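You operate a simulated robot arm through the tools that you are given. There is no shell and no other tool.

Carry out the task below with a simulated two-armed robot. There is one attempt and no reset: what you move stays moved.

## Task
Brush plate 62 in the teal holder, lay film on it and roll it down.
Fine: black brush, put back; film with the green tab; park the roller carriage again. Set down upright: black brush.

It is judged by the outcome, as a careful person would: the job done as asked, and still so three seconds after it is handed in. It fails if anything else is knocked over, pushed out of place, dropped, spilled or broken.

## Robot
Two 7-joint arms with fingered hands on one trunk that stands fixed in place. Base frame: the origin is at the foot of the trunk, x ahead of it, y to its left, z up; the work surface is at about z = 85. Lengths are in cm, angles in rad, forces in N, time in s.
The left shoulder is at [9.9, 12.8, 108.6], the right one opposite. Each reaches about 115.6 cm from its shoulder. Payload 5 kg a hand.
Tool frame (each hand has its own): the origin (TCP) lies between the finger pads and is the grasp point; the fingertips stand 3.7 cm ahead of it; z points along the fingers, y is the line along which they close. The gripper opens to 12.4 cm; its body begins 4.3 cm behind the TCP. The gripper is a hand of 3 fingers: y runs from the thumb to the fingers, the wrist lies at [-2.1, -11.6, -20.3] in the tool frame.
Orientation is told as [roll, pitch, yaw] about the base's x, y, z axes, in that order, counted from this pose: with the fingers straight down and the wrist toward the robot, the tool's x, y and z point along [0, 1, 0], [1, 0, 0] and [0, 0, -1] of the base frame.

## Interface
- The arms move only by the tool nudge_tool. It takes "left_increments", "right_increments" or both (then of equal length, played together; a hand with none holds still); each is a list of rows, each a list of 6 numbers: the shift along the base's x, y, z in cm, then the turn, a rotation vector about the base's x, y, z in degrees. In form: [[tx, ty, tz, wx, wy, wz], ...]. A call has 1 to 20 rows; each row is the pose to reach, as a shift and turn from the pose commanded when the call began. Rows are played at 5 a second. More than 5 cm and 0.15 rad between two rows, and nothing of the call is played. A pose out of reach is approached as far as the arm can. The call stops where the force on the tool passes 90 N (or 10 N more than at its start, if that is more) or the arm is blocked; 0.2 s more then pass. In this call time passes only in rows, and 0.2 s behind the last. The reply holds the time, the measured pose of the TCP, the force on the tool along the base axes, the opening and the grip force, in the units named above and with some noise, with the torque about the TCP (base axes, N m) and any sound that the robot's microphone picked up.
- Cameras (640 x 400 px; columns grow to the right, rows downward): "scene" is now at [27.23, 1.17, 126.04]; the picture's right is [0.20, -0.98, 0.00], its down [-0.28, -0.06, -0.96] and it looks along [0.94, 0.19, -0.28] (base axes); focal length 219 px, centre (320, 200). "left" rides on the left gripper at [-7.2, -10.4, -15.4] in its tool frame; the picture's right is [-0.83, -0.26, 0.49], its down [0.51, -0.72, 0.47] and it looks along [0.23, 0.64, 0.73] (tool axes); focal length 243 px, centre (320, 200). "right" rides on the right gripper at [7.2, -10.4, -15.4] in its tool frame; the picture's right is [-0.83, 0.26, -0.49], its down [-0.51, -0.72, 0.47] and it looks along [-0.23, 0.64, 0.73] (tool axes); focal length 243 px, centre (320, 200). There is no depth. A picture from a camera that has moved, and an enlarged one, comes with that camera's place and axes in the base frame and with its lens. The place of the scene camera against the robot may be out by one fixed shift of up to 1.8 cm in any direction.
- camera(camera): a new picture of that camera. It takes no simulated time.
- move_column(by): moves the trunk up (or, below 0, down) by that many cm; the arms and the scene camera ride with it, the base frame stays. It gives what a move gives, with no picture.
- set_fingers(index, middle, thumb_bend, thumb_turn, hand): sets how far each is bent, from 0 (flat) to 100 (curled in); at 30 the hand is open as for a grip, at 70 the pads meet at the TCP. One left out holds its place. A second passes; each finger stops where it meets its share of the squeeze, and holds until it gets a number again. It is the only way to open and close the hand. It gives what a move gives, with no picture; readings hold the bend of each and the force on the fingers (four entries, about 0 where the hand has none), thumb and palm. thumb_turn goes from beside the hand (0) to across from the fingers (100), as for a grip.
- pan_tilt(pan, tilt): turns the head with the scene camera to pan (to the left, within 1.396 rad either way) and tilt (down, from -0.506 to 1.204), counted from straight ahead of the robot (the tilt from the chest, where the trunk bows). It gives what a move gives.
- zoom(camera, box): a new picture of the part [left, top, right, bottom] of that camera's present view, enlarged. It takes no simulated time.
- finish_job(): hands the job in; it is judged then, once.

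Places have to be worked out from the pictures, the camera data and where the tool is seen. Open the grippers and draw the arms clear of the work before you hand the job in, unless the task says otherwise.

The tools are called after "Call:" as a command line: name --argument value ..., lists and objects as JSON in quotes. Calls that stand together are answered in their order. nudge_tool: Moves the arms, as the interface text tells. Its arguments: {"type":"object","properties":{"left_increments":{"type":"array"},"right_increments":{"type":"array"}},"required":[]} The other tools are called the same way: move_column (by) moves the trunk up or down; set_fingers (index, middle, thumb_bend, thumb_turn, hand) moves the fingers one by one; pan_tilt (pan, tilt) turns the head that bears the scene camera; camera (camera) takes a picture; zoom (camera, box) takes an enlarged picture of a part of a camera's view; finish_job () hands the job in.

At the start:

```text
time_s: 0.0
left_tcp_pos: [63.53, 35.34, 124.27]
left_ee_rot: [0.0, -0.002, 0.0]
left_ft_force: [-0.3, 0.3, 0.7]
left_ft_torque: [0.0, 0.0, -0.03]
left_width: 12.36
left_grasp_force: 0.0
left_shape: jaw
left_bend: [30.0, 30.0, 30.0, 98.0]
left_finger forces: [0.0, 0.0, 0.0, 0.1, 0.0, 0.1]
right_tcp_pos: [70.23, -27.54, 124.64]
right_ee_rot: [0.0, -0.001, -0.001]
right_ft_force: [0.4, -0.4, 0.4]
right_ft_torque: [-0.01, -0.05, 0.0]
right_width: 12.34
right_grasp_force: 0.1
right_shape: jaw
right_bend: [30.0, 30.0, 30.0, 98.0]
right_finger forces: [0.0, 0.1, 0.1, 0.1, 0.0, 0.1]
trunk travel left (down, up): [-27.5, 28.8]
head pan, tilt (commanded): [0.202, 0.288]
```

scene: 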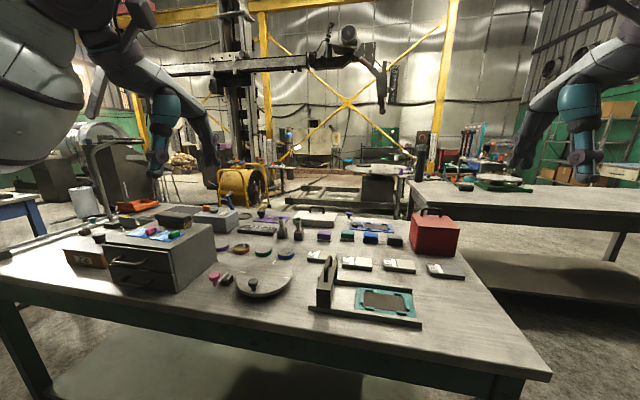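
right: 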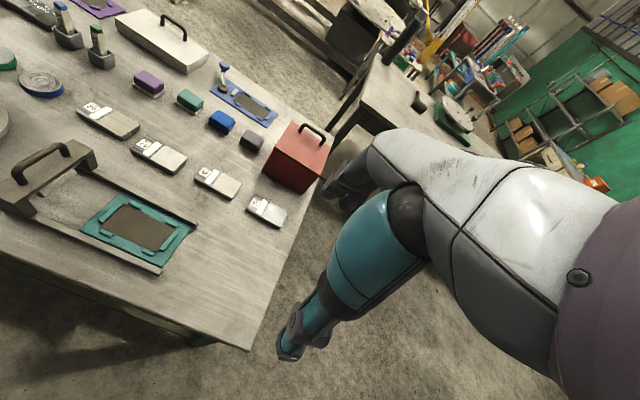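
left: 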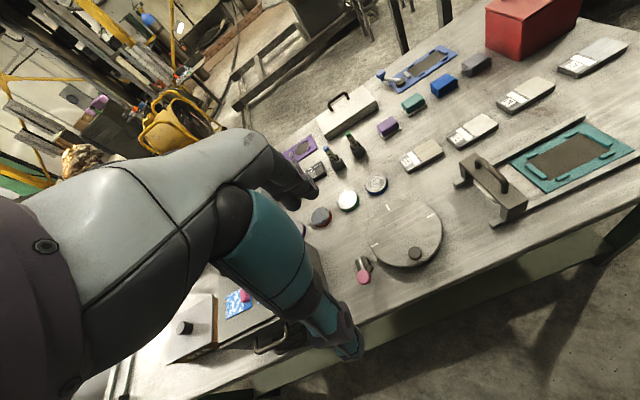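

I start by looking closely at the table from the scene camera to identify the plates, brushes, films and the roller carriage.

Call:
zoom --camera "scene" --box '[200, 190, 480, 340]'

Call:
zoom --camera "scene" --box '[40, 190, 320, 340]'

Call:
zoom --camera "right" --box '[0, 0, 340, 280]'

Call:
zoom --camera "left" --box '[120, 0, 640, 380]'

```text
2.29 times, centred on (340, 265) of scene
camera zoom: at [27.23, 1.17, 126.04], right [0.2, -0.98, 0.0], down [-0.28, -0.06, -0.96], along [0.94, 0.19, -0.28], focal length 501 px, centre (274, 51)
```

zoom: 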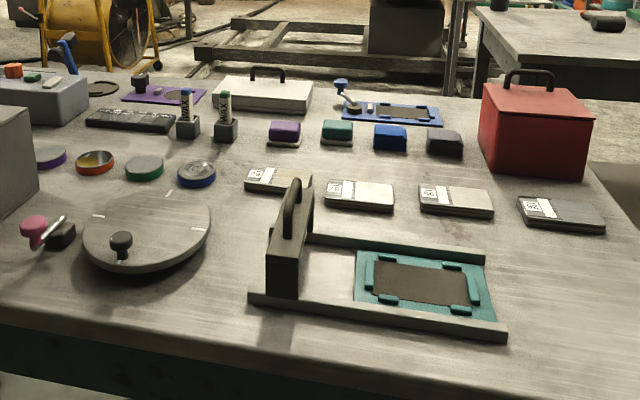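

```text
2.29 times, centred on (180, 265) of scene
camera zoom: at [27.23, 1.17, 126.04], right [0.2, -0.98, 0.0], down [-0.28, -0.06, -0.96], along [0.94, 0.19, -0.28], focal length 501 px, centre (640, 51)
```

zoom: 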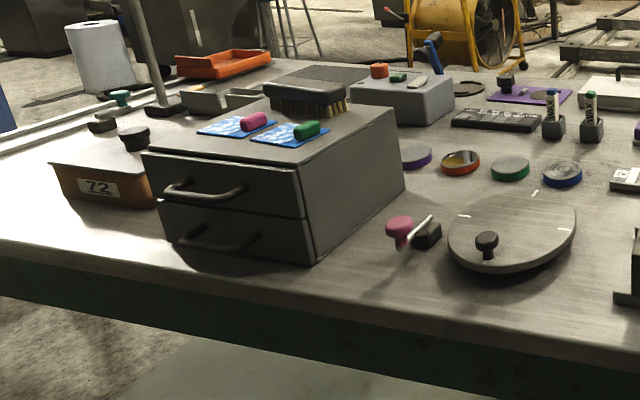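

```text
1.43 times, centred on (170, 140) of right
camera zoom: at [59.66, -20.21, 140.05], right [0.26, -0.83, 0.49], down [-0.72, -0.51, -0.47], along [0.64, -0.23, -0.73], focal length 347 px, centre (534, 286)
```

zoom: 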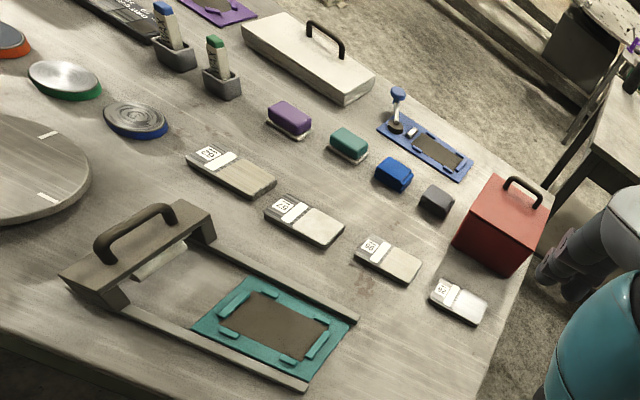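

```text
1.05 times, centred on (380, 190) of left (not enlarged: the box is as wide or as high as the picture)
camera zoom: at [53.26, 28.17, 139.65], right [-0.26, -0.83, -0.49], down [-0.72, 0.51, -0.47], along [0.64, 0.23, -0.73], focal length 255 px, centre (257, 210)
```

zoom: 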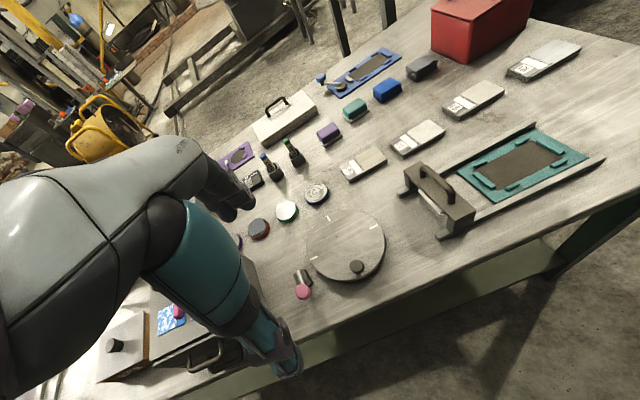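

Several lookalikes are on the table; I zoom further to read the plate numbers and tell the brushes and films apart.

Call:
zoom --camera "scene" --box '[300, 240, 390, 290]'

Call:
zoom --camera "scene" --box '[380, 240, 480, 300]'

Call:
zoom --camera "right" --box '[70, 90, 190, 180]'

Call:
zoom --camera "right" --box '[180, 150, 300, 240]'

Call:
zoom --camera "scene" --box '[100, 215, 220, 295]'

Call:
zoom --camera "scene" --box '[300, 270, 430, 335]'

Call:
zoom --camera "scene" --box '[310, 205, 420, 255]'

Call:
zoom --camera "right" --box '[0, 130, 210, 280]'

```text
7.11 times, centred on (345, 265) of scene
camera zoom: at [27.23, 1.17, 126.04], right [0.2, -0.98, 0.0], down [-0.28, -0.06, -0.96], along [0.94, 0.19, -0.28], focal length 1559 px, centre (142, -262)
```

zoom: 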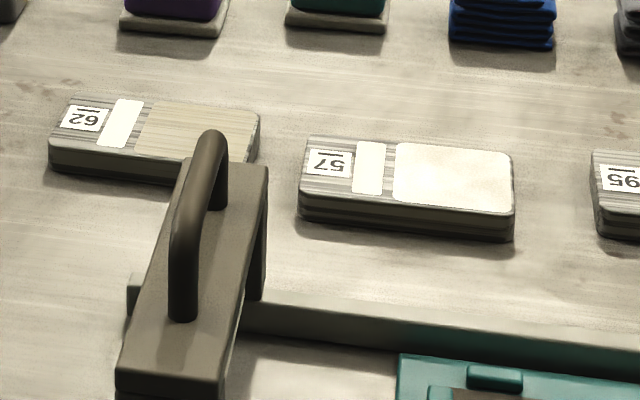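

```text
6.40 times, centred on (430, 270) of scene
camera zoom: at [27.23, 1.17, 126.04], right [0.2, -0.98, 0.0], down [-0.28, -0.06, -0.96], along [0.94, 0.19, -0.28], focal length 1403 px, centre (-384, -248)
```

zoom: 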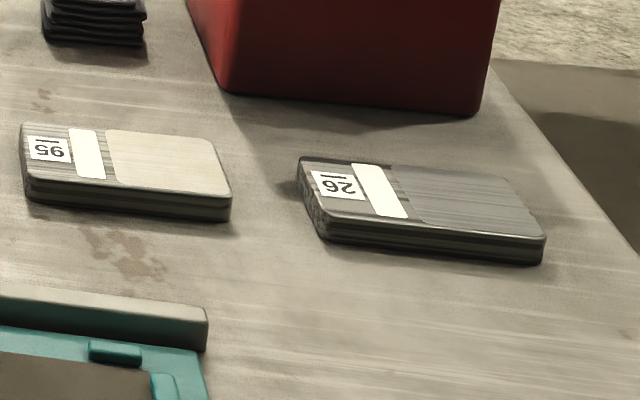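

```text
4.44 times, centred on (130, 135) of right
camera zoom: at [59.66, -20.21, 140.05], right [0.26, -0.83, 0.49], down [-0.72, -0.51, -0.47], along [0.64, -0.23, -0.73], focal length 1078 px, centre (1164, 489)
```

zoom: 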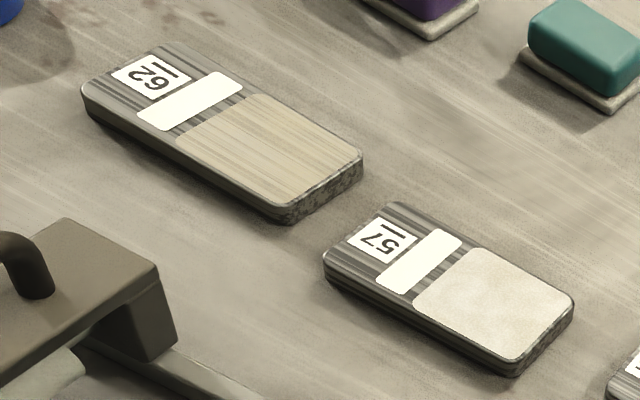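

```text
4.44 times, centred on (240, 195) of right
camera zoom: at [59.66, -20.21, 140.05], right [0.26, -0.83, 0.49], down [-0.72, -0.51, -0.47], along [0.64, -0.23, -0.73], focal length 1078 px, centre (676, 222)
```

zoom: 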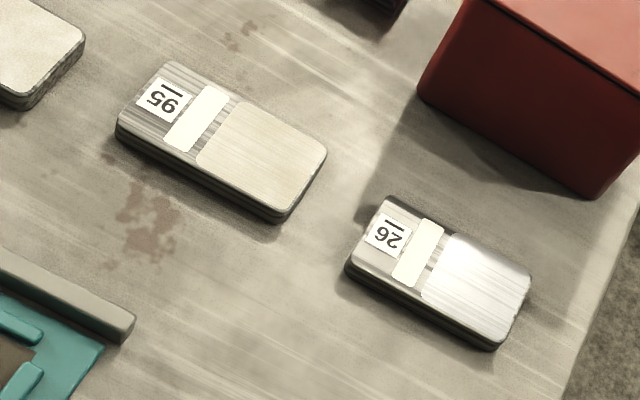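

```text
5.00 times, centred on (160, 255) of scene
camera zoom: at [27.23, 1.17, 126.04], right [0.2, -0.98, 0.0], down [-0.28, -0.06, -0.96], along [0.94, 0.19, -0.28], focal length 1096 px, centre (1120, -75)
```

zoom: 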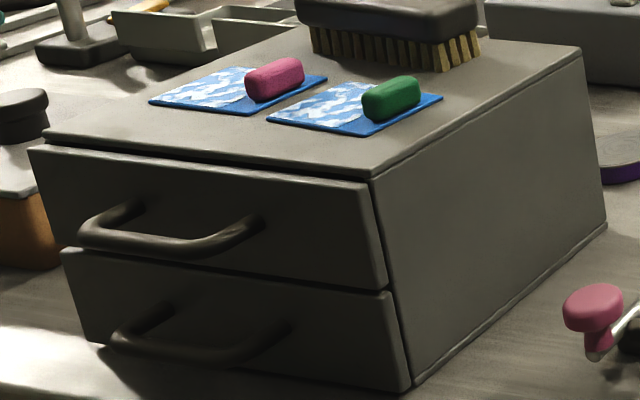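

```text
4.92 times, centred on (365, 302) of scene
camera zoom: at [27.23, 1.17, 126.04], right [0.2, -0.98, 0.0], down [-0.28, -0.06, -0.96], along [0.94, 0.19, -0.28], focal length 1079 px, centre (98, -305)
```

zoom: 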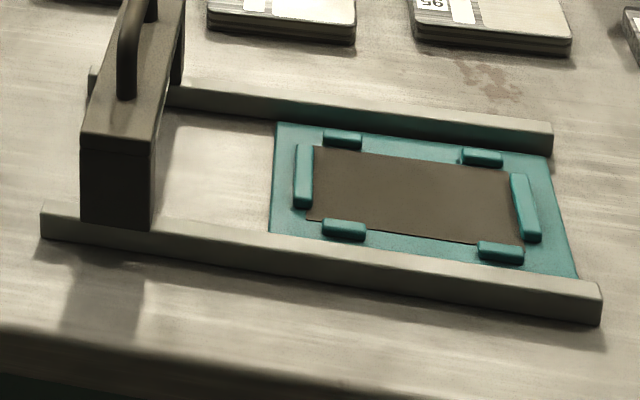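

```text
5.82 times, centred on (365, 230) of scene
camera zoom: at [27.23, 1.17, 126.04], right [0.2, -0.98, 0.0], down [-0.28, -0.06, -0.96], along [0.94, 0.19, -0.28], focal length 1276 px, centre (58, 26)
```

zoom: 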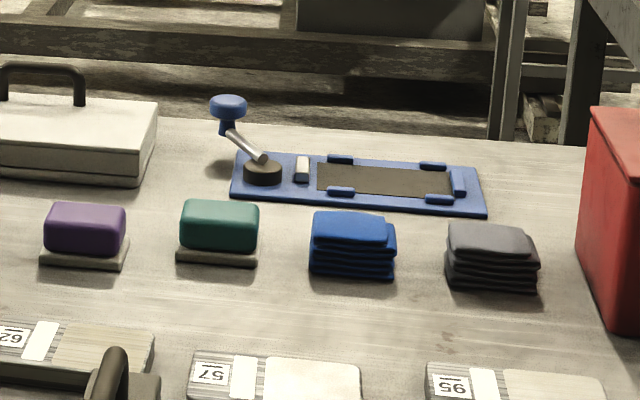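

```text
2.67 times, centred on (105, 205) of right
camera zoom: at [59.66, -20.21, 140.05], right [0.26, -0.83, 0.49], down [-0.72, -0.51, -0.47], along [0.64, -0.23, -0.73], focal length 647 px, centre (893, 187)
```

zoom: 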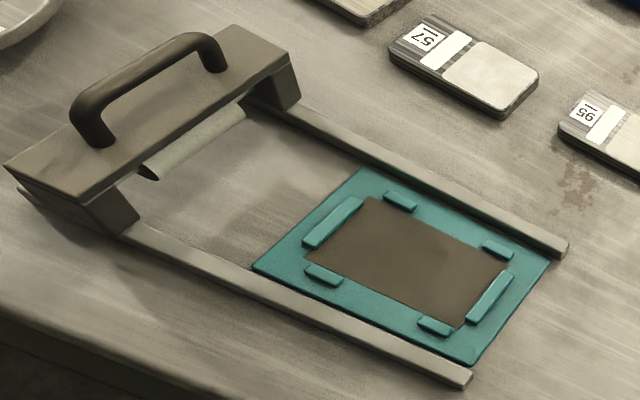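

I zoom in hard on the first and fourth plate labels, since 62/29 and 26/92 can be confused upside down.

Call:
zoom --camera "right" --box '[85, 95, 125, 120]'

Call:
zoom --camera "right" --box '[240, 185, 280, 210]'

Call:
zoom --camera "scene" --box '[305, 245, 345, 270]'

Call:
zoom --camera "scene" --box '[420, 258, 460, 283]'

Call:
zoom --camera "scene" --box '[200, 200, 320, 260]'

Call:
zoom --camera "left" --box '[280, 110, 400, 210]'

Call:
zoom --camera "scene" --box '[60, 190, 260, 260]'

```text
16.00 times, centred on (105, 108) of right
camera zoom: at [59.66, -20.21, 140.05], right [0.26, -0.83, 0.49], down [-0.72, -0.51, -0.47], along [0.64, -0.23, -0.73], focal length 3882 px, centre (3760, 1680)
```

zoom: 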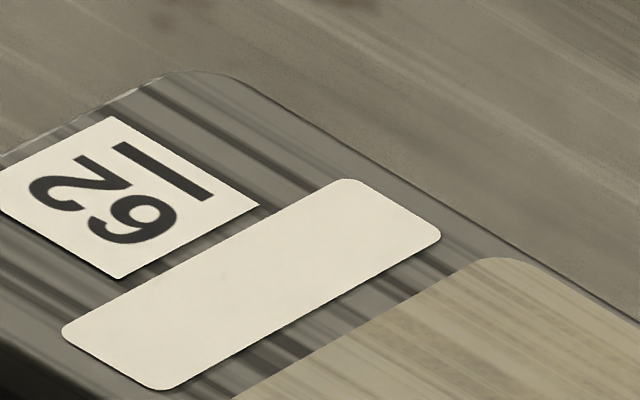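

```text
16.00 times, centred on (260, 198) of right
camera zoom: at [59.66, -20.21, 140.05], right [0.26, -0.83, 0.49], down [-0.72, -0.51, -0.47], along [0.64, -0.23, -0.73], focal length 3882 px, centre (1280, 240)
```

zoom: 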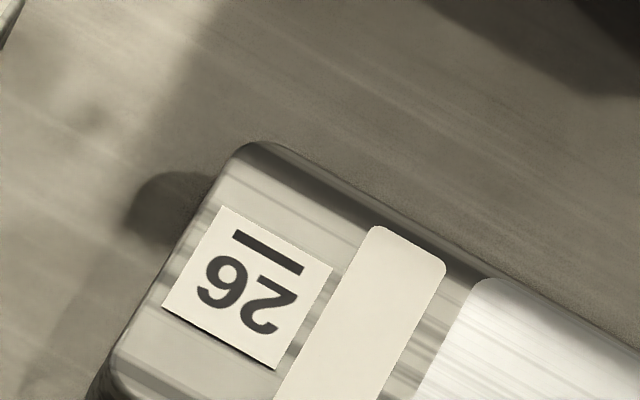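

```text
16.00 times, centred on (325, 258) of scene
camera zoom: at [27.23, 1.17, 126.04], right [0.2, -0.98, 0.0], down [-0.28, -0.06, -0.96], along [0.94, 0.19, -0.28], focal length 3508 px, centre (240, -720)
```

zoom: 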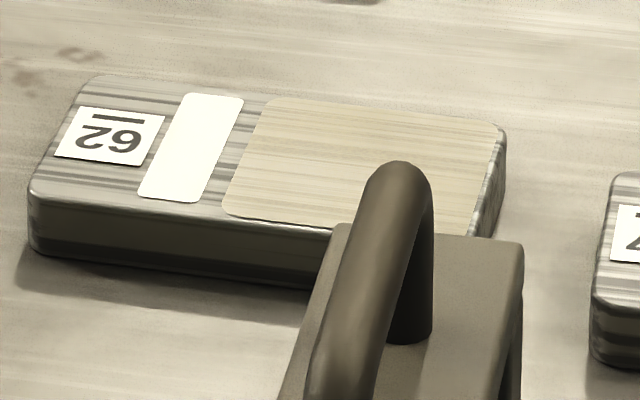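

```text
16.00 times, centred on (440, 270) of scene
camera zoom: at [27.23, 1.17, 126.04], right [0.2, -0.98, 0.0], down [-0.28, -0.06, -0.96], along [0.94, 0.19, -0.28], focal length 3508 px, centre (-1600, -928)
```

zoom: 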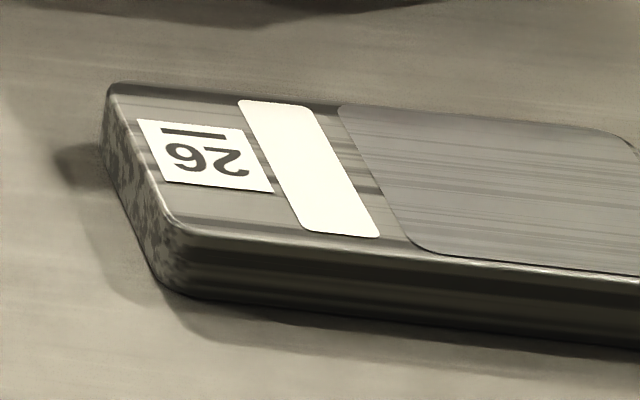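

```text
5.33 times, centred on (260, 230) of scene
camera zoom: at [27.23, 1.17, 126.04], right [0.2, -0.98, 0.0], down [-0.28, -0.06, -0.96], along [0.94, 0.19, -0.28], focal length 1169 px, centre (640, 40)
```

zoom: 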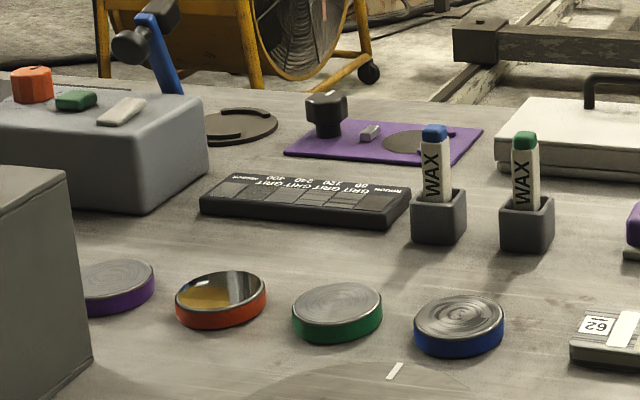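

```text
4.00 times, centred on (340, 160) of left
camera zoom: at [53.26, 28.17, 139.65], right [-0.26, -0.83, -0.49], down [-0.72, 0.51, -0.47], along [0.64, 0.23, -0.73], focal length 970 px, centre (240, 360)
```

zoom: 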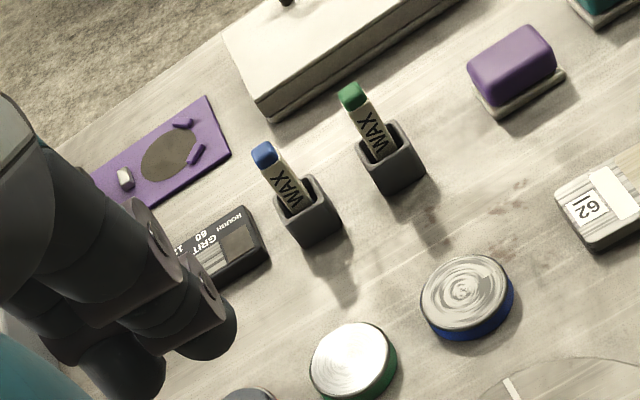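

```text
3.20 times, centred on (160, 225) of scene
camera zoom: at [27.23, 1.17, 126.04], right [0.2, -0.98, 0.0], down [-0.28, -0.06, -0.96], along [0.94, 0.19, -0.28], focal length 702 px, centre (832, 120)
```

zoom: 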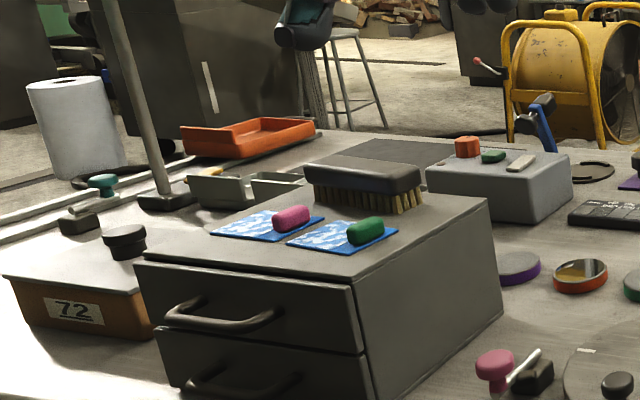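

Plate 62 is the leftmost of the four (bar is the underline; the far right one is 26). Now I pan the head left and tilt down to examine the rest of the table for brushes and films.

Call:
pan_tilt --pan 0.8 --tilt 0.5

Call:
camera --camera "scene"

```text
time_s: 1.0
left_tcp_pos: [63.68, 35.29, 124.28]
left_ee_rot: [0.002, 0.001, 0.0]
left_ft_force: [0.4, 0.1, -0.2]
left_ft_torque: [0.01, -0.01, 0.02]
left_width: 12.38
left_grasp_force: 0.0
left_shape: jaw
left_bend: [30.0, 30.0, 30.0, 98.0]
left_finger forces: [0.0, 0.0, 0.0, 0.0, 0.1, 0.1]
right_tcp_pos: [70.22, -27.41, 124.81]
right_ee_rot: [0.0, -0.001, 0.001]
right_ft_force: [0.1, -0.5, 0.1]
right_ft_torque: [-0.03, -0.01, 0.01]
right_width: 12.37
right_grasp_force: 0.0
right_shape: jaw
right_bend: [30.0, 30.0, 30.0, 98.0]
right_finger forces: [0.0, 0.0, 0.0, 0.0, 0.1, 0.0]
trunk travel left (down, up): [-27.5, 28.8]
head pan, tilt (commanded): [0.799, 0.499]
```

```text
taken
camera scene: at [24.43, 5.8, 124.1], right [0.72, -0.7, 0.0], down [-0.33, -0.34, -0.88], along [0.61, 0.63, -0.48], focal length 219 px, centre (320, 200)
```

scene: 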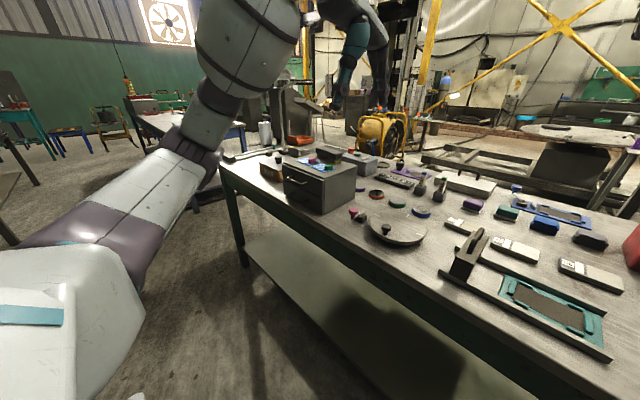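

Call:
zoom --camera "scene" --box '[210, 120, 370, 220]'

Call:
zoom --camera "scene" --box '[340, 150, 500, 250]'

Call:
zoom --camera "scene" --box '[430, 180, 640, 320]'

```text
4.00 times, centred on (290, 170) of scene
camera zoom: at [24.43, 5.8, 124.1], right [0.72, -0.7, 0.0], down [-0.33, -0.34, -0.88], along [0.61, 0.63, -0.48], focal length 877 px, centre (440, 320)
```

zoom: 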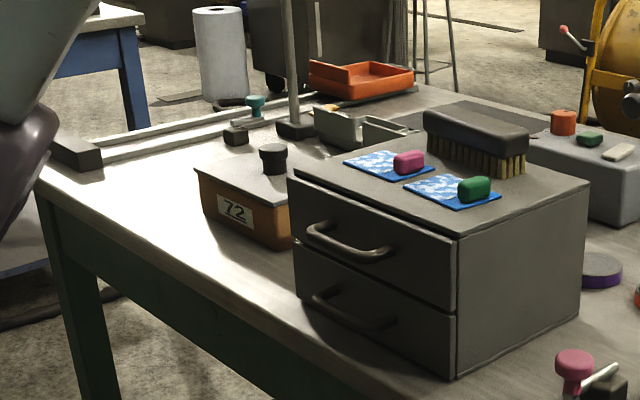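

```text
4.00 times, centred on (420, 200) of scene
camera zoom: at [24.43, 5.8, 124.1], right [0.72, -0.7, 0.0], down [-0.33, -0.34, -0.88], along [0.61, 0.63, -0.48], focal length 877 px, centre (-80, 200)
```

zoom: 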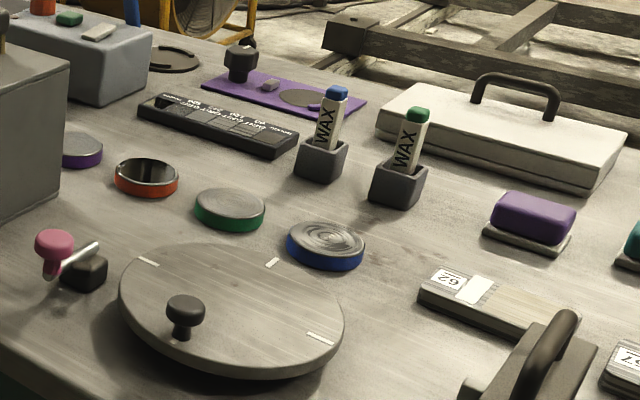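

```text
2.86 times, centred on (535, 250) of scene
camera zoom: at [24.43, 5.8, 124.1], right [0.72, -0.7, 0.0], down [-0.33, -0.34, -0.88], along [0.61, 0.63, -0.48], focal length 626 px, centre (-294, 57)
```

zoom: 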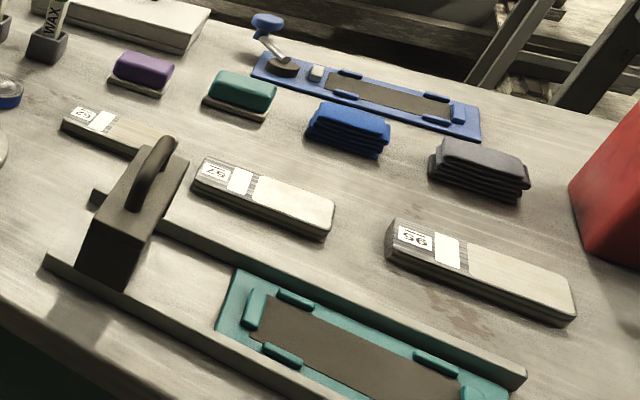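

The only bristle brush is the black one on the drawer box, beside the pink- and green-tab films; plate 62 must first go into the teal holder's recess. I move the left hand out to the left to get a clear hand-camera view of the box top for measuring.

Call:
nudge_tool --left_increments '[[-1.2, 4.2, 0.8, 0, 0, 0], [-2.4, 8.4, 1.6, 0, 0, 0], [-3.6, 12.6, 2.4, 0, 0, 0], [-4.8, 16.8, 3.2, 0, 0, 0], [-6, 21, 4, 0, 0, 0], [-7.2, 25.2, 4.8, 0, 0, 0], [-8.7, 29.7, 5.7, 0, 0, 0]]'

Call:
camera --camera "left"

Call:
camera --camera "scene"

```text
time_s: 2.6
left_tcp_pos: [54.76, 65.18, 129.96]
left_ee_rot: [0.001, -0.001, -0.001]
left_ft_force: [-0.4, 0.8, -0.2]
left_ft_torque: [-0.03, -0.02, 0.02]
left_width: 12.37
left_grasp_force: 0.0
left_shape: jaw
left_bend: [30.0, 30.0, 30.0, 98.0]
left_finger forces: [0.0, 0.0, 0.1, 0.1, 0.1, 0.0]
right_tcp_pos: [70.06, -27.45, 124.87]
right_ee_rot: [-0.001, -0.002, -0.001]
right_ft_force: [-0.8, 0.4, 0.2]
right_ft_torque: [0.0, 0.02, 0.01]
right_width: 12.34
right_grasp_force: 0.0
right_shape: jaw
right_bend: [30.0, 30.0, 30.0, 98.0]
right_finger forces: [0.0, 0.0, 0.1, 0.0, 0.0, 0.0]
trunk travel left (down, up): [-27.5, 28.8]
head pan, tilt (commanded): [0.799, 0.499]
```

```text
taken
camera left: at [44.44, 57.91, 145.29], right [-0.26, -0.83, -0.49], down [-0.72, 0.51, -0.47], along [0.64, 0.23, -0.73], focal length 243 px, centre (320, 200)
```

left: 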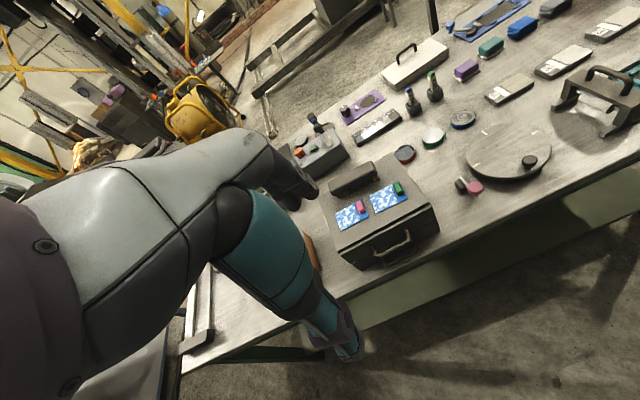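

```text
taken
camera scene: at [24.31, 5.89, 124.12], right [0.72, -0.7, 0.0], down [-0.33, -0.34, -0.88], along [0.61, 0.63, -0.48], focal length 219 px, centre (320, 200)
```

scene: 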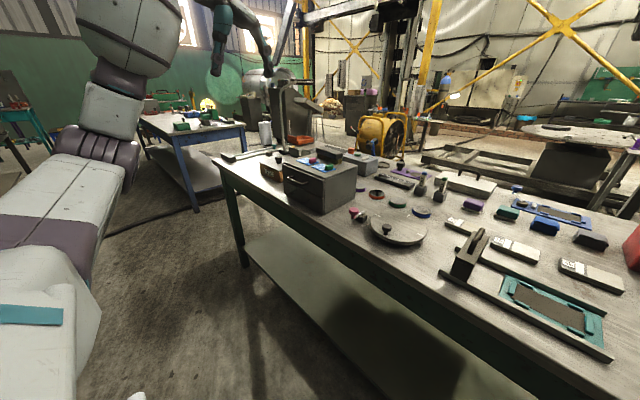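

The box top is well visible at around (390, 200) in the left camera. I zoom in to measure brush and films.

Call:
zoom --camera "left" --box '[310, 145, 450, 275]'

Call:
zoom --camera "left" --box '[325, 155, 415, 225]'

Call:
zoom --camera "left" --box '[440, 20, 640, 160]'

```text
3.08 times, centred on (380, 210) of left
camera zoom: at [44.44, 57.91, 145.29], right [-0.26, -0.83, -0.49], down [-0.72, 0.51, -0.47], along [0.64, 0.23, -0.73], focal length 746 px, centre (135, 169)
```

zoom: 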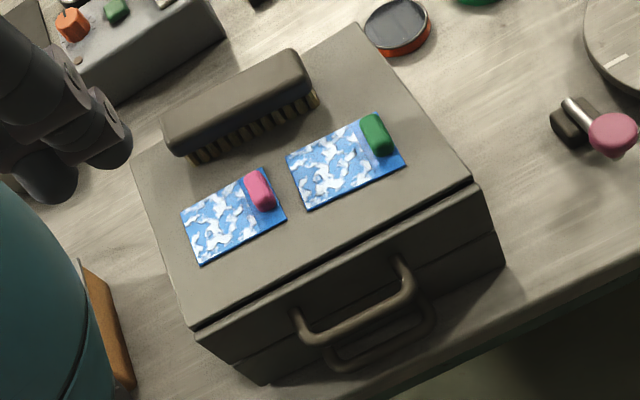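

```text
5.71 times, centred on (370, 190) of left
camera zoom: at [44.44, 57.91, 145.29], right [-0.26, -0.83, -0.49], down [-0.72, 0.51, -0.47], along [0.64, 0.23, -0.73], focal length 1386 px, centre (34, 257)
```

zoom: 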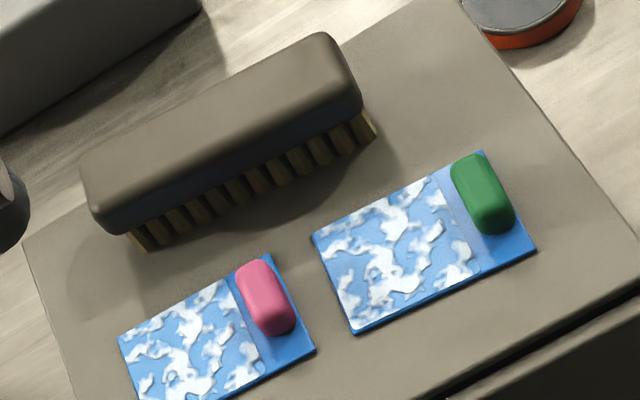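

```text
2.86 times, centred on (540, 90) of left
camera zoom: at [44.44, 57.91, 145.29], right [-0.26, -0.83, -0.49], down [-0.72, 0.51, -0.47], along [0.64, 0.23, -0.73], focal length 693 px, centre (-309, 514)
```

zoom: 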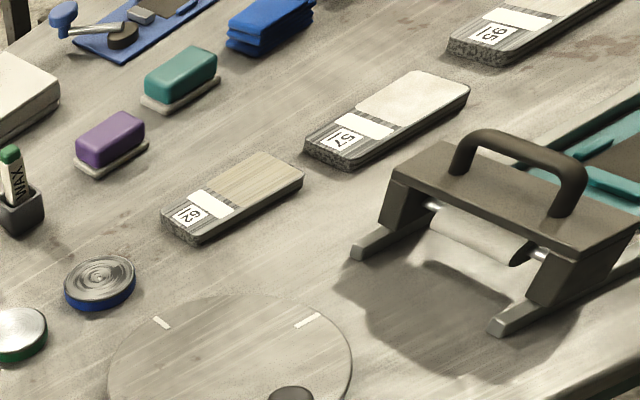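

The measurements put the plate 62 at about x 92–97, y 10.5–20.4, top z≈87, and the box top near z≈100. I move the left hand high above plate 62 for a close look.

Call:
nudge_tool --left_increments '[[2.8, -3.6, -1, 0, 0, 0], [5.6, -7.2, -2, 0, 0, 0], [8.4, -10.8, -3, 0, 0, 0], [11.2, -14.4, -4, 0, 0, 0], [14, -18, -5, 0, 0, 0], [16.8, -21.6, -6, 0, 0, 0], [19.6, -25.2, -7, 0, 0, 0], [22.4, -28.8, -8, 0, 0, 0], [25.2, -32.4, -9, 0, 0, 0], [28, -36, -10, 0, 0, 0], [30.8, -39.6, -11, 0, 0, 0], [33.6, -43.2, -12, 0, 0, 0], [36.4, -46.8, -13, 0, 0, 0], [39.7, -50, -15, 0, 0, 0]]'

Call:
camera --camera "left"

Call:
pan_tilt --pan 0.1 --tilt 0.5

Call:
camera --camera "scene"

```text
refused: row 14 steps farther than a row can; nothing moved
```

```text
taken
camera left: at [44.44, 57.91, 145.29], right [-0.26, -0.83, -0.49], down [-0.72, 0.51, -0.47], along [0.64, 0.23, -0.73], focal length 243 px, centre (320, 200)
```

left: 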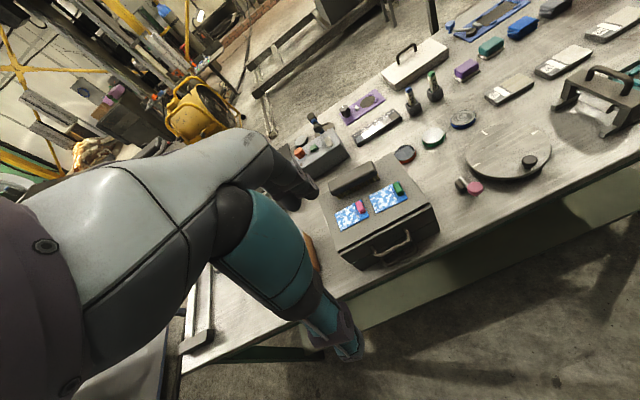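

```text
time_s: 3.7
left_tcp_pos: [54.97, 64.96, 129.9]
left_ee_rot: [0.0, 0.001, 0.001]
left_ft_force: [0.1, 0.3, -0.2]
left_ft_torque: [0.0, -0.01, 0.01]
left_width: 12.38
left_grasp_force: 0.0
left_shape: jaw
left_bend: [30.0, 30.0, 30.0, 98.0]
left_finger forces: [0.0, 0.0, 0.1, 0.0, 0.1, 0.0]
right_tcp_pos: [70.09, -27.45, 124.76]
right_ee_rot: [0.001, -0.001, -0.001]
right_ft_force: [0.3, 0.1, -0.3]
right_ft_torque: [-0.04, -0.01, 0.01]
right_width: 12.35
right_grasp_force: 0.0
right_shape: jaw
right_bend: [30.0, 30.0, 30.0, 98.0]
right_finger forces: [0.0, 0.1, 0.0, 0.0, 0.0, 0.1]
trunk travel left (down, up): [-27.5, 28.8]
head pan, tilt (commanded): [0.099, 0.499]
```

```text
taken
camera scene: at [27.12, 0.2, 124.1], right [0.1, -0.99, 0.0], down [-0.48, -0.05, -0.88], along [0.87, 0.09, -0.48], focal length 219 px, centre (320, 200)
```

scene: 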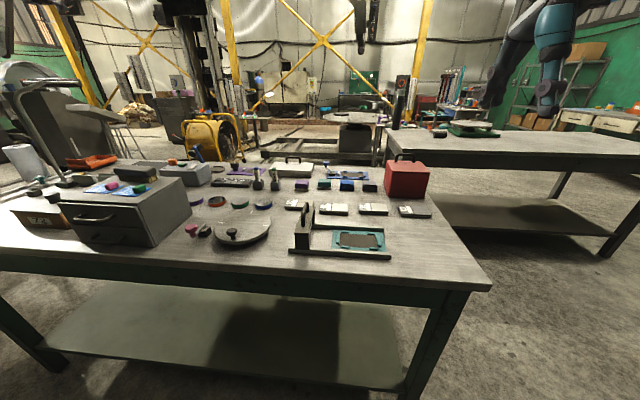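

The last row was too long a step and nothing moved; I resend the same path with even steps.

Call:
nudge_tool --left_increments '[[2.8, -3.55, -1.05, 0, 0, 0], [5.6, -7.1, -2.1, 0, 0, 0], [8.4, -10.65, -3.15, 0, 0, 0], [11.2, -14.2, -4.2, 0, 0, 0], [14, -17.75, -5.25, 0, 0, 0], [16.8, -21.3, -6.3, 0, 0, 0], [19.6, -24.85, -7.35, 0, 0, 0], [22.4, -28.4, -8.4, 0, 0, 0], [25.2, -31.95, -9.45, 0, 0, 0], [28, -35.5, -10.5, 0, 0, 0], [30.8, -39.05, -11.55, 0, 0, 0], [33.6, -42.6, -12.6, 0, 0, 0], [36.4, -46.15, -13.65, 0, 0, 0], [39.2, -49.7, -14.7, 0, 0, 0]]'

Call:
camera --camera "left"

Call:
zoom --camera "scene" --box '[200, 140, 460, 280]'

```text
time_s: 6.7
left_tcp_pos: [94.43, 15.18, 115.27]
left_ee_rot: [0.002, 0.0, 0.001]
left_ft_force: [0.8, -1.0, 0.4]
left_ft_torque: [0.02, 0.0, 0.02]
left_width: 12.39
left_grasp_force: 0.0
left_shape: jaw
left_bend: [30.0, 30.0, 30.0, 98.0]
left_finger forces: [0.0, 0.1, 0.0, 0.0, 0.0, 0.1]
right_tcp_pos: [70.34, -27.58, 124.67]
right_ee_rot: [0.004, -0.001, 0.0]
right_ft_force: [-0.3, -1.1, -0.4]
right_ft_torque: [0.04, 0.0, 0.03]
right_width: 12.35
right_grasp_force: 0.0
right_shape: jaw
right_bend: [30.0, 30.0, 30.0, 98.0]
right_finger forces: [0.0, 0.0, 0.0, 0.1, 0.1, 0.1]
trunk travel left (down, up): [-27.5, 28.8]
head pan, tilt (commanded): [0.099, 0.499]
```

```text
taken
camera left: at [84.08, 8.03, 130.72], right [-0.26, -0.83, -0.49], down [-0.72, 0.51, -0.47], along [0.64, 0.23, -0.73], focal length 243 px, centre (320, 200)
```

left: 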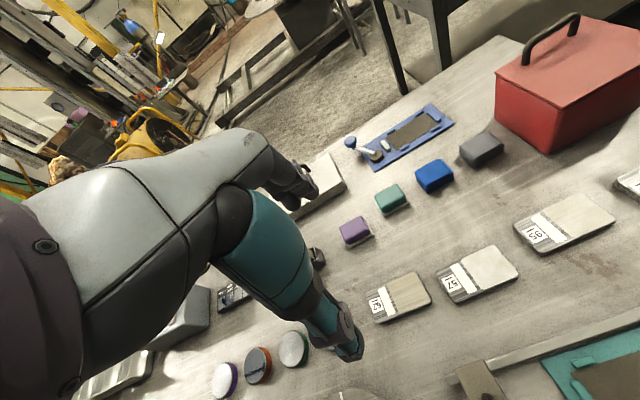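

```text
2.46 times, centred on (330, 210) of scene
camera zoom: at [27.24, 0.03, 124.07], right [0.1, -0.99, 0.0], down [-0.48, -0.05, -0.88], along [0.87, 0.09, -0.48], focal length 540 px, centre (295, 175)
```

zoom: 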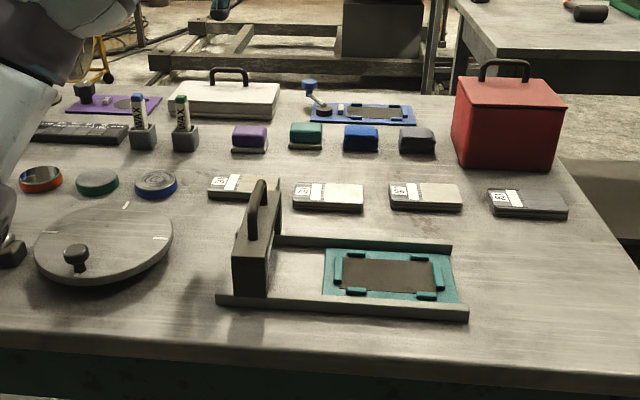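

Plate 62 is clear at about (400, 297) in the left view. I zoom in to measure its edges and neighbours.

Call:
zoom --camera "left" --box '[330, 200, 490, 330]'

Call:
zoom --camera "left" --box '[200, 140, 400, 400]'

Call:
zoom --camera "left" --box '[440, 270, 640, 400]'

```text
3.08 times, centred on (410, 265) of left
camera zoom: at [84.08, 8.03, 130.72], right [-0.26, -0.83, -0.49], down [-0.72, 0.51, -0.47], along [0.64, 0.23, -0.73], focal length 746 px, centre (43, 0)
```

zoom: 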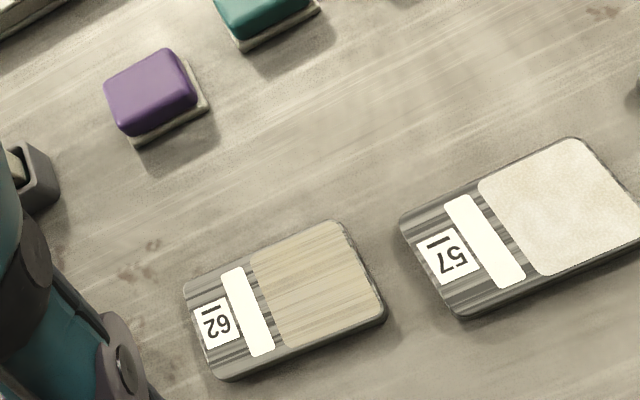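

```text
1.54 times, centred on (300, 270) of left
camera zoom: at [84.08, 8.03, 130.72], right [-0.26, -0.83, -0.49], down [-0.72, 0.51, -0.47], along [0.64, 0.23, -0.73], focal length 373 px, centre (351, 92)
```

zoom: 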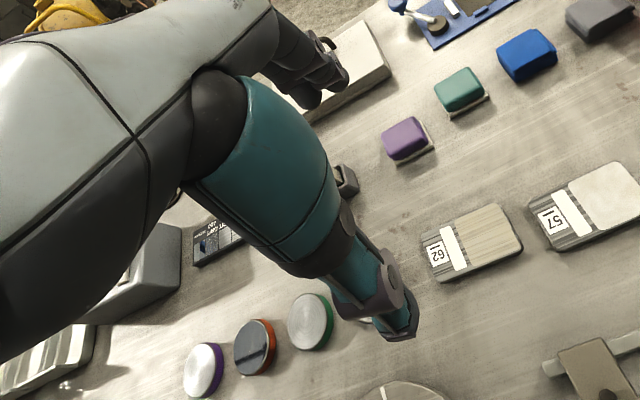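

```text
3.08 times, centred on (540, 335) of left
camera zoom: at [84.08, 8.03, 130.72], right [-0.26, -0.83, -0.49], down [-0.72, 0.51, -0.47], along [0.64, 0.23, -0.73], focal length 746 px, centre (-357, -215)
```

zoom: 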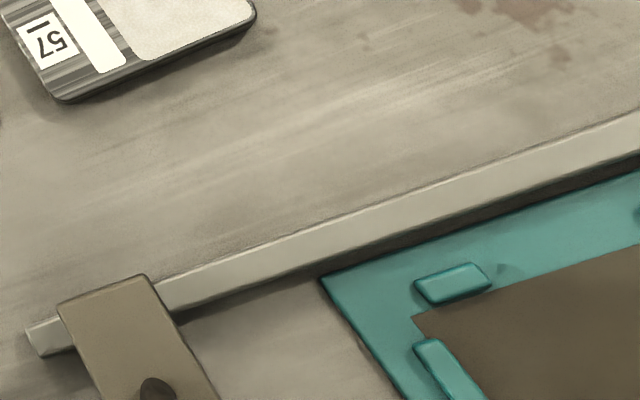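

Plate 62's centre works out to about (95.2, 14.9). I descend to z≈97 above it, still clear of the plate, and look again.

Call:
nudge_tool --left_increments '[[0.2, -0.1, -4.5, 0, 0, 0], [0.4, -0.1, -9, 0, 0, 0], [0.6, -0.2, -13.5, 0, 0, 0], [0.8, -0.2, -18, 0, 0, 0]]'

Call:
camera --camera "left"

Call:
zoom --camera "scene" --box '[220, 140, 420, 260]'

Call:
camera --camera "right"

```text
time_s: 7.7
left_tcp_pos: [95.14, 15.36, 96.97]
left_ee_rot: [0.0, 0.001, 0.0]
left_ft_force: [0.7, 1.5, 0.6]
left_ft_torque: [0.0, 0.02, -0.05]
left_width: 12.39
left_grasp_force: 0.0
left_shape: jaw
left_bend: [30.0, 30.0, 30.0, 98.0]
left_finger forces: [0.0, 0.1, 0.1, 0.1, 0.1, 0.0]
right_tcp_pos: [70.32, -27.45, 124.66]
right_ee_rot: [-0.001, 0.002, 0.0]
right_ft_force: [0.7, 0.4, 0.1]
right_ft_torque: [-0.02, 0.04, 0.02]
right_width: 12.38
right_grasp_force: 0.0
right_shape: jaw
right_bend: [30.0, 30.0, 30.0, 98.0]
right_finger forces: [0.0, 0.1, 0.0, 0.0, 0.0, 0.0]
trunk travel left (down, up): [-27.5, 28.8]
head pan, tilt (commanded): [0.099, 0.499]
```

```text
taken
camera left: at [84.76, 8.13, 112.43], right [-0.26, -0.83, -0.49], down [-0.72, 0.51, -0.47], along [0.64, 0.23, -0.73], focal length 243 px, centre (320, 200)
```

left: 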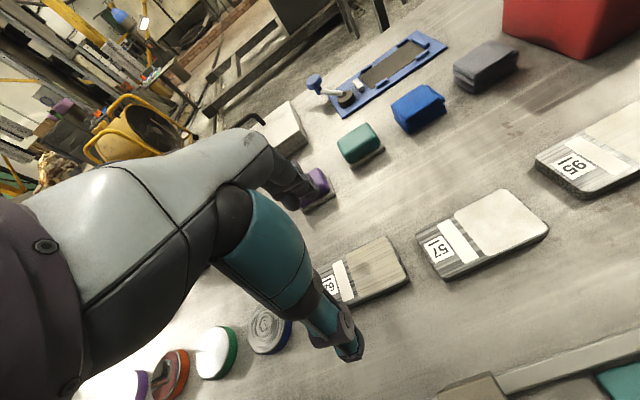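

```text
3.20 times, centred on (320, 200) of scene
camera zoom: at [27.3, 0.21, 124.05], right [0.1, -1.0, 0.0], down [-0.48, -0.05, -0.88], along [0.87, 0.09, -0.48], focal length 702 px, centre (320, 200)
```

zoom: 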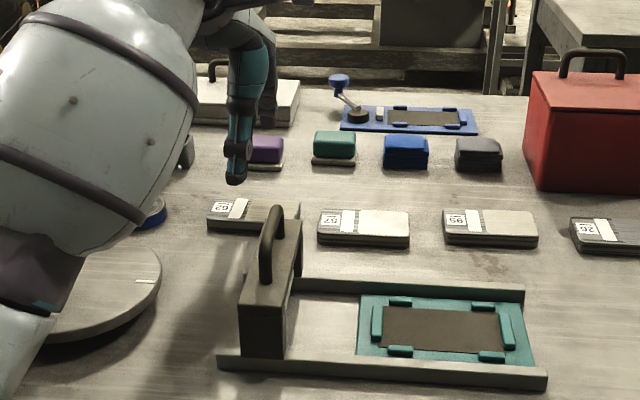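

```text
taken
camera right: at [59.86, -20.18, 139.96], right [0.26, -0.83, 0.49], down [-0.72, -0.51, -0.47], along [0.64, -0.23, -0.73], focal length 243 px, centre (320, 200)
```

right: 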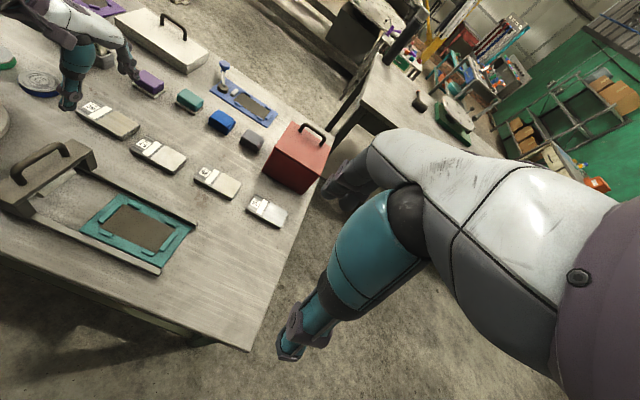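

The right camera gives a side view of the left hand over the plate; I zoom there to check the fingers' spread and neighbours.

Call:
zoom --camera "right" --box '[0, 0, 200, 160]'

Call:
zoom --camera "left" --box '[240, 140, 440, 390]'

```text
2.50 times, centred on (100, 80) of right
camera zoom: at [59.86, -20.18, 139.96], right [0.26, -0.83, 0.49], down [-0.72, -0.51, -0.47], along [0.64, -0.23, -0.73], focal length 606 px, centre (870, 500)
```

zoom: 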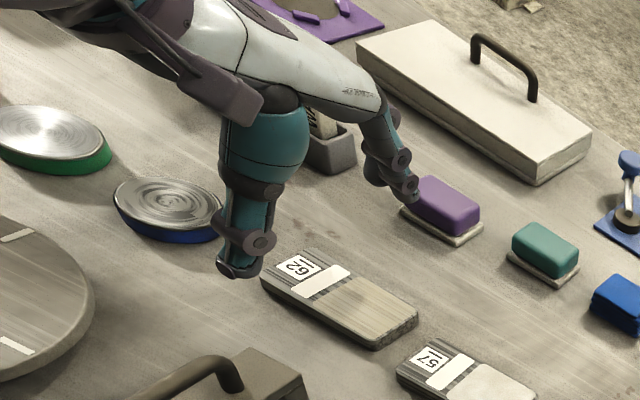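

```text
1.60 times, centred on (340, 265) of left
camera zoom: at [84.76, 8.13, 112.43], right [-0.26, -0.83, -0.49], down [-0.72, 0.51, -0.47], along [0.64, 0.23, -0.73], focal length 388 px, centre (288, 96)
```

zoom: 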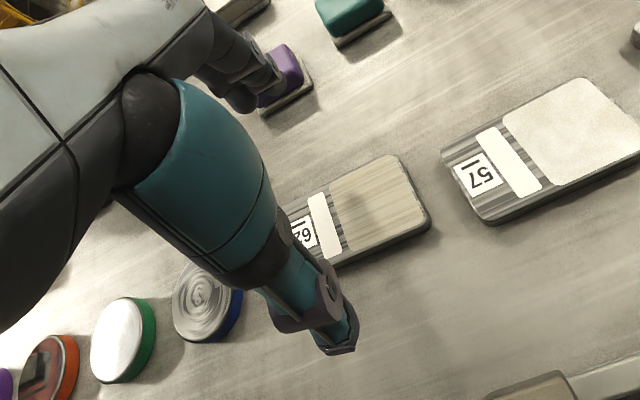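

Fingers will clear the purple block (front at x≈108) and carriage (back end x≈84). I descend with the open hand around the plate to TCP z≈90 and check forces and view.

Call:
nudge_tool --left_increments '[[0, -0.3, -3.5, 0, 0, 0], [0, -0.4, -7, 0, 0, 0]]'

Call:
camera --camera "left"

Call:
zoom --camera "right" --box '[0, 20, 160, 150]'

Call:
zoom --camera "scene" --box '[240, 150, 380, 250]'

```text
time_s: 8.3
left_tcp_pos: [95.11, 14.75, 90.18]
left_ee_rot: [0.0, 0.001, 0.001]
left_ft_force: [0.5, 0.1, -0.9]
left_ft_torque: [0.02, 0.03, 0.0]
left_width: 12.38
left_grasp_force: 0.1
left_shape: jaw
left_bend: [30.0, 30.0, 30.0, 98.0]
left_finger forces: [0.1, 0.0, 0.0, 0.0, 0.0, 0.0]
right_tcp_pos: [70.21, -27.4, 124.7]
right_ee_rot: [0.001, -0.002, -0.001]
right_ft_force: [-0.1, 0.0, 0.0]
right_ft_torque: [0.0, 0.01, 0.01]
right_width: 12.36
right_grasp_force: 0.1
right_shape: jaw
right_bend: [30.0, 30.0, 30.0, 98.0]
right_finger forces: [0.0, 0.1, 0.0, 0.0, 0.0, 0.0]
trunk travel left (down, up): [-27.5, 28.8]
head pan, tilt (commanded): [0.099, 0.499]
```

```text
taken
camera left: at [84.68, 7.6, 105.57], right [-0.26, -0.83, -0.49], down [-0.72, 0.51, -0.47], along [0.64, 0.23, -0.73], focal length 243 px, centre (320, 200)
```

left: 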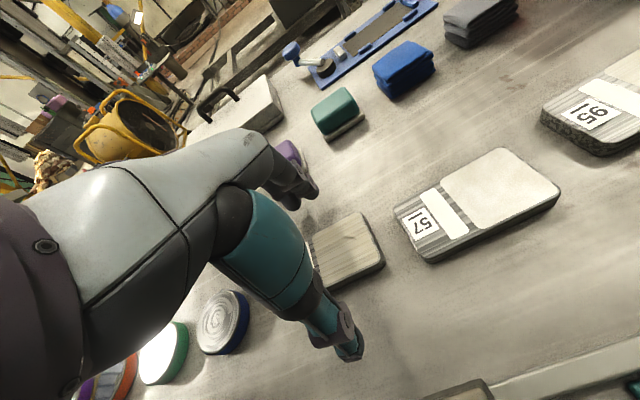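

```text
3.08 times, centred on (80, 85) of right
camera zoom: at [59.74, -20.19, 140.01], right [0.26, -0.83, 0.49], down [-0.72, -0.51, -0.47], along [0.64, -0.23, -0.73], focal length 746 px, centre (1058, 554)
```

zoom: 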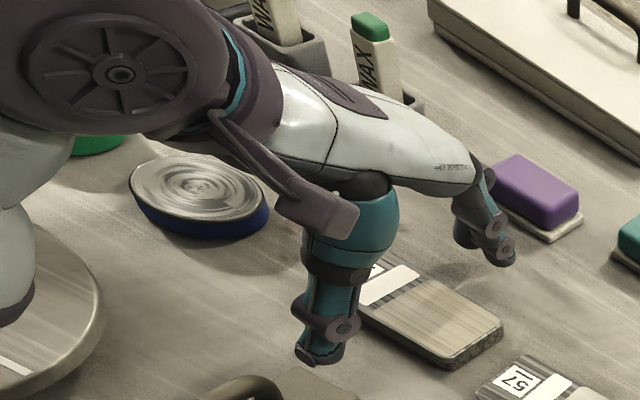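

```text
4.00 times, centred on (310, 200) of scene
camera zoom: at [27.2, 0.2, 124.08], right [0.1, -1.0, 0.0], down [-0.48, -0.05, -0.88], along [0.87, 0.09, -0.48], focal length 877 px, centre (360, 200)
```

zoom: 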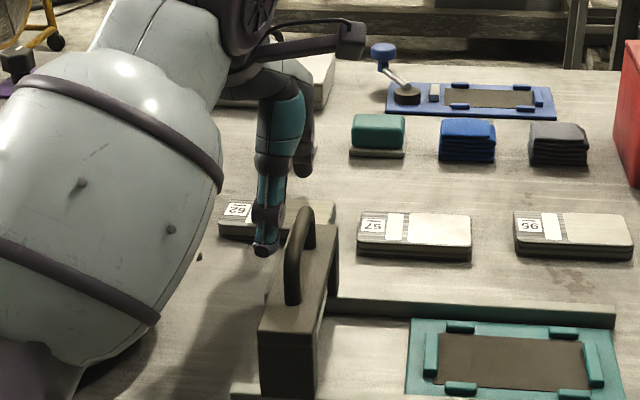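

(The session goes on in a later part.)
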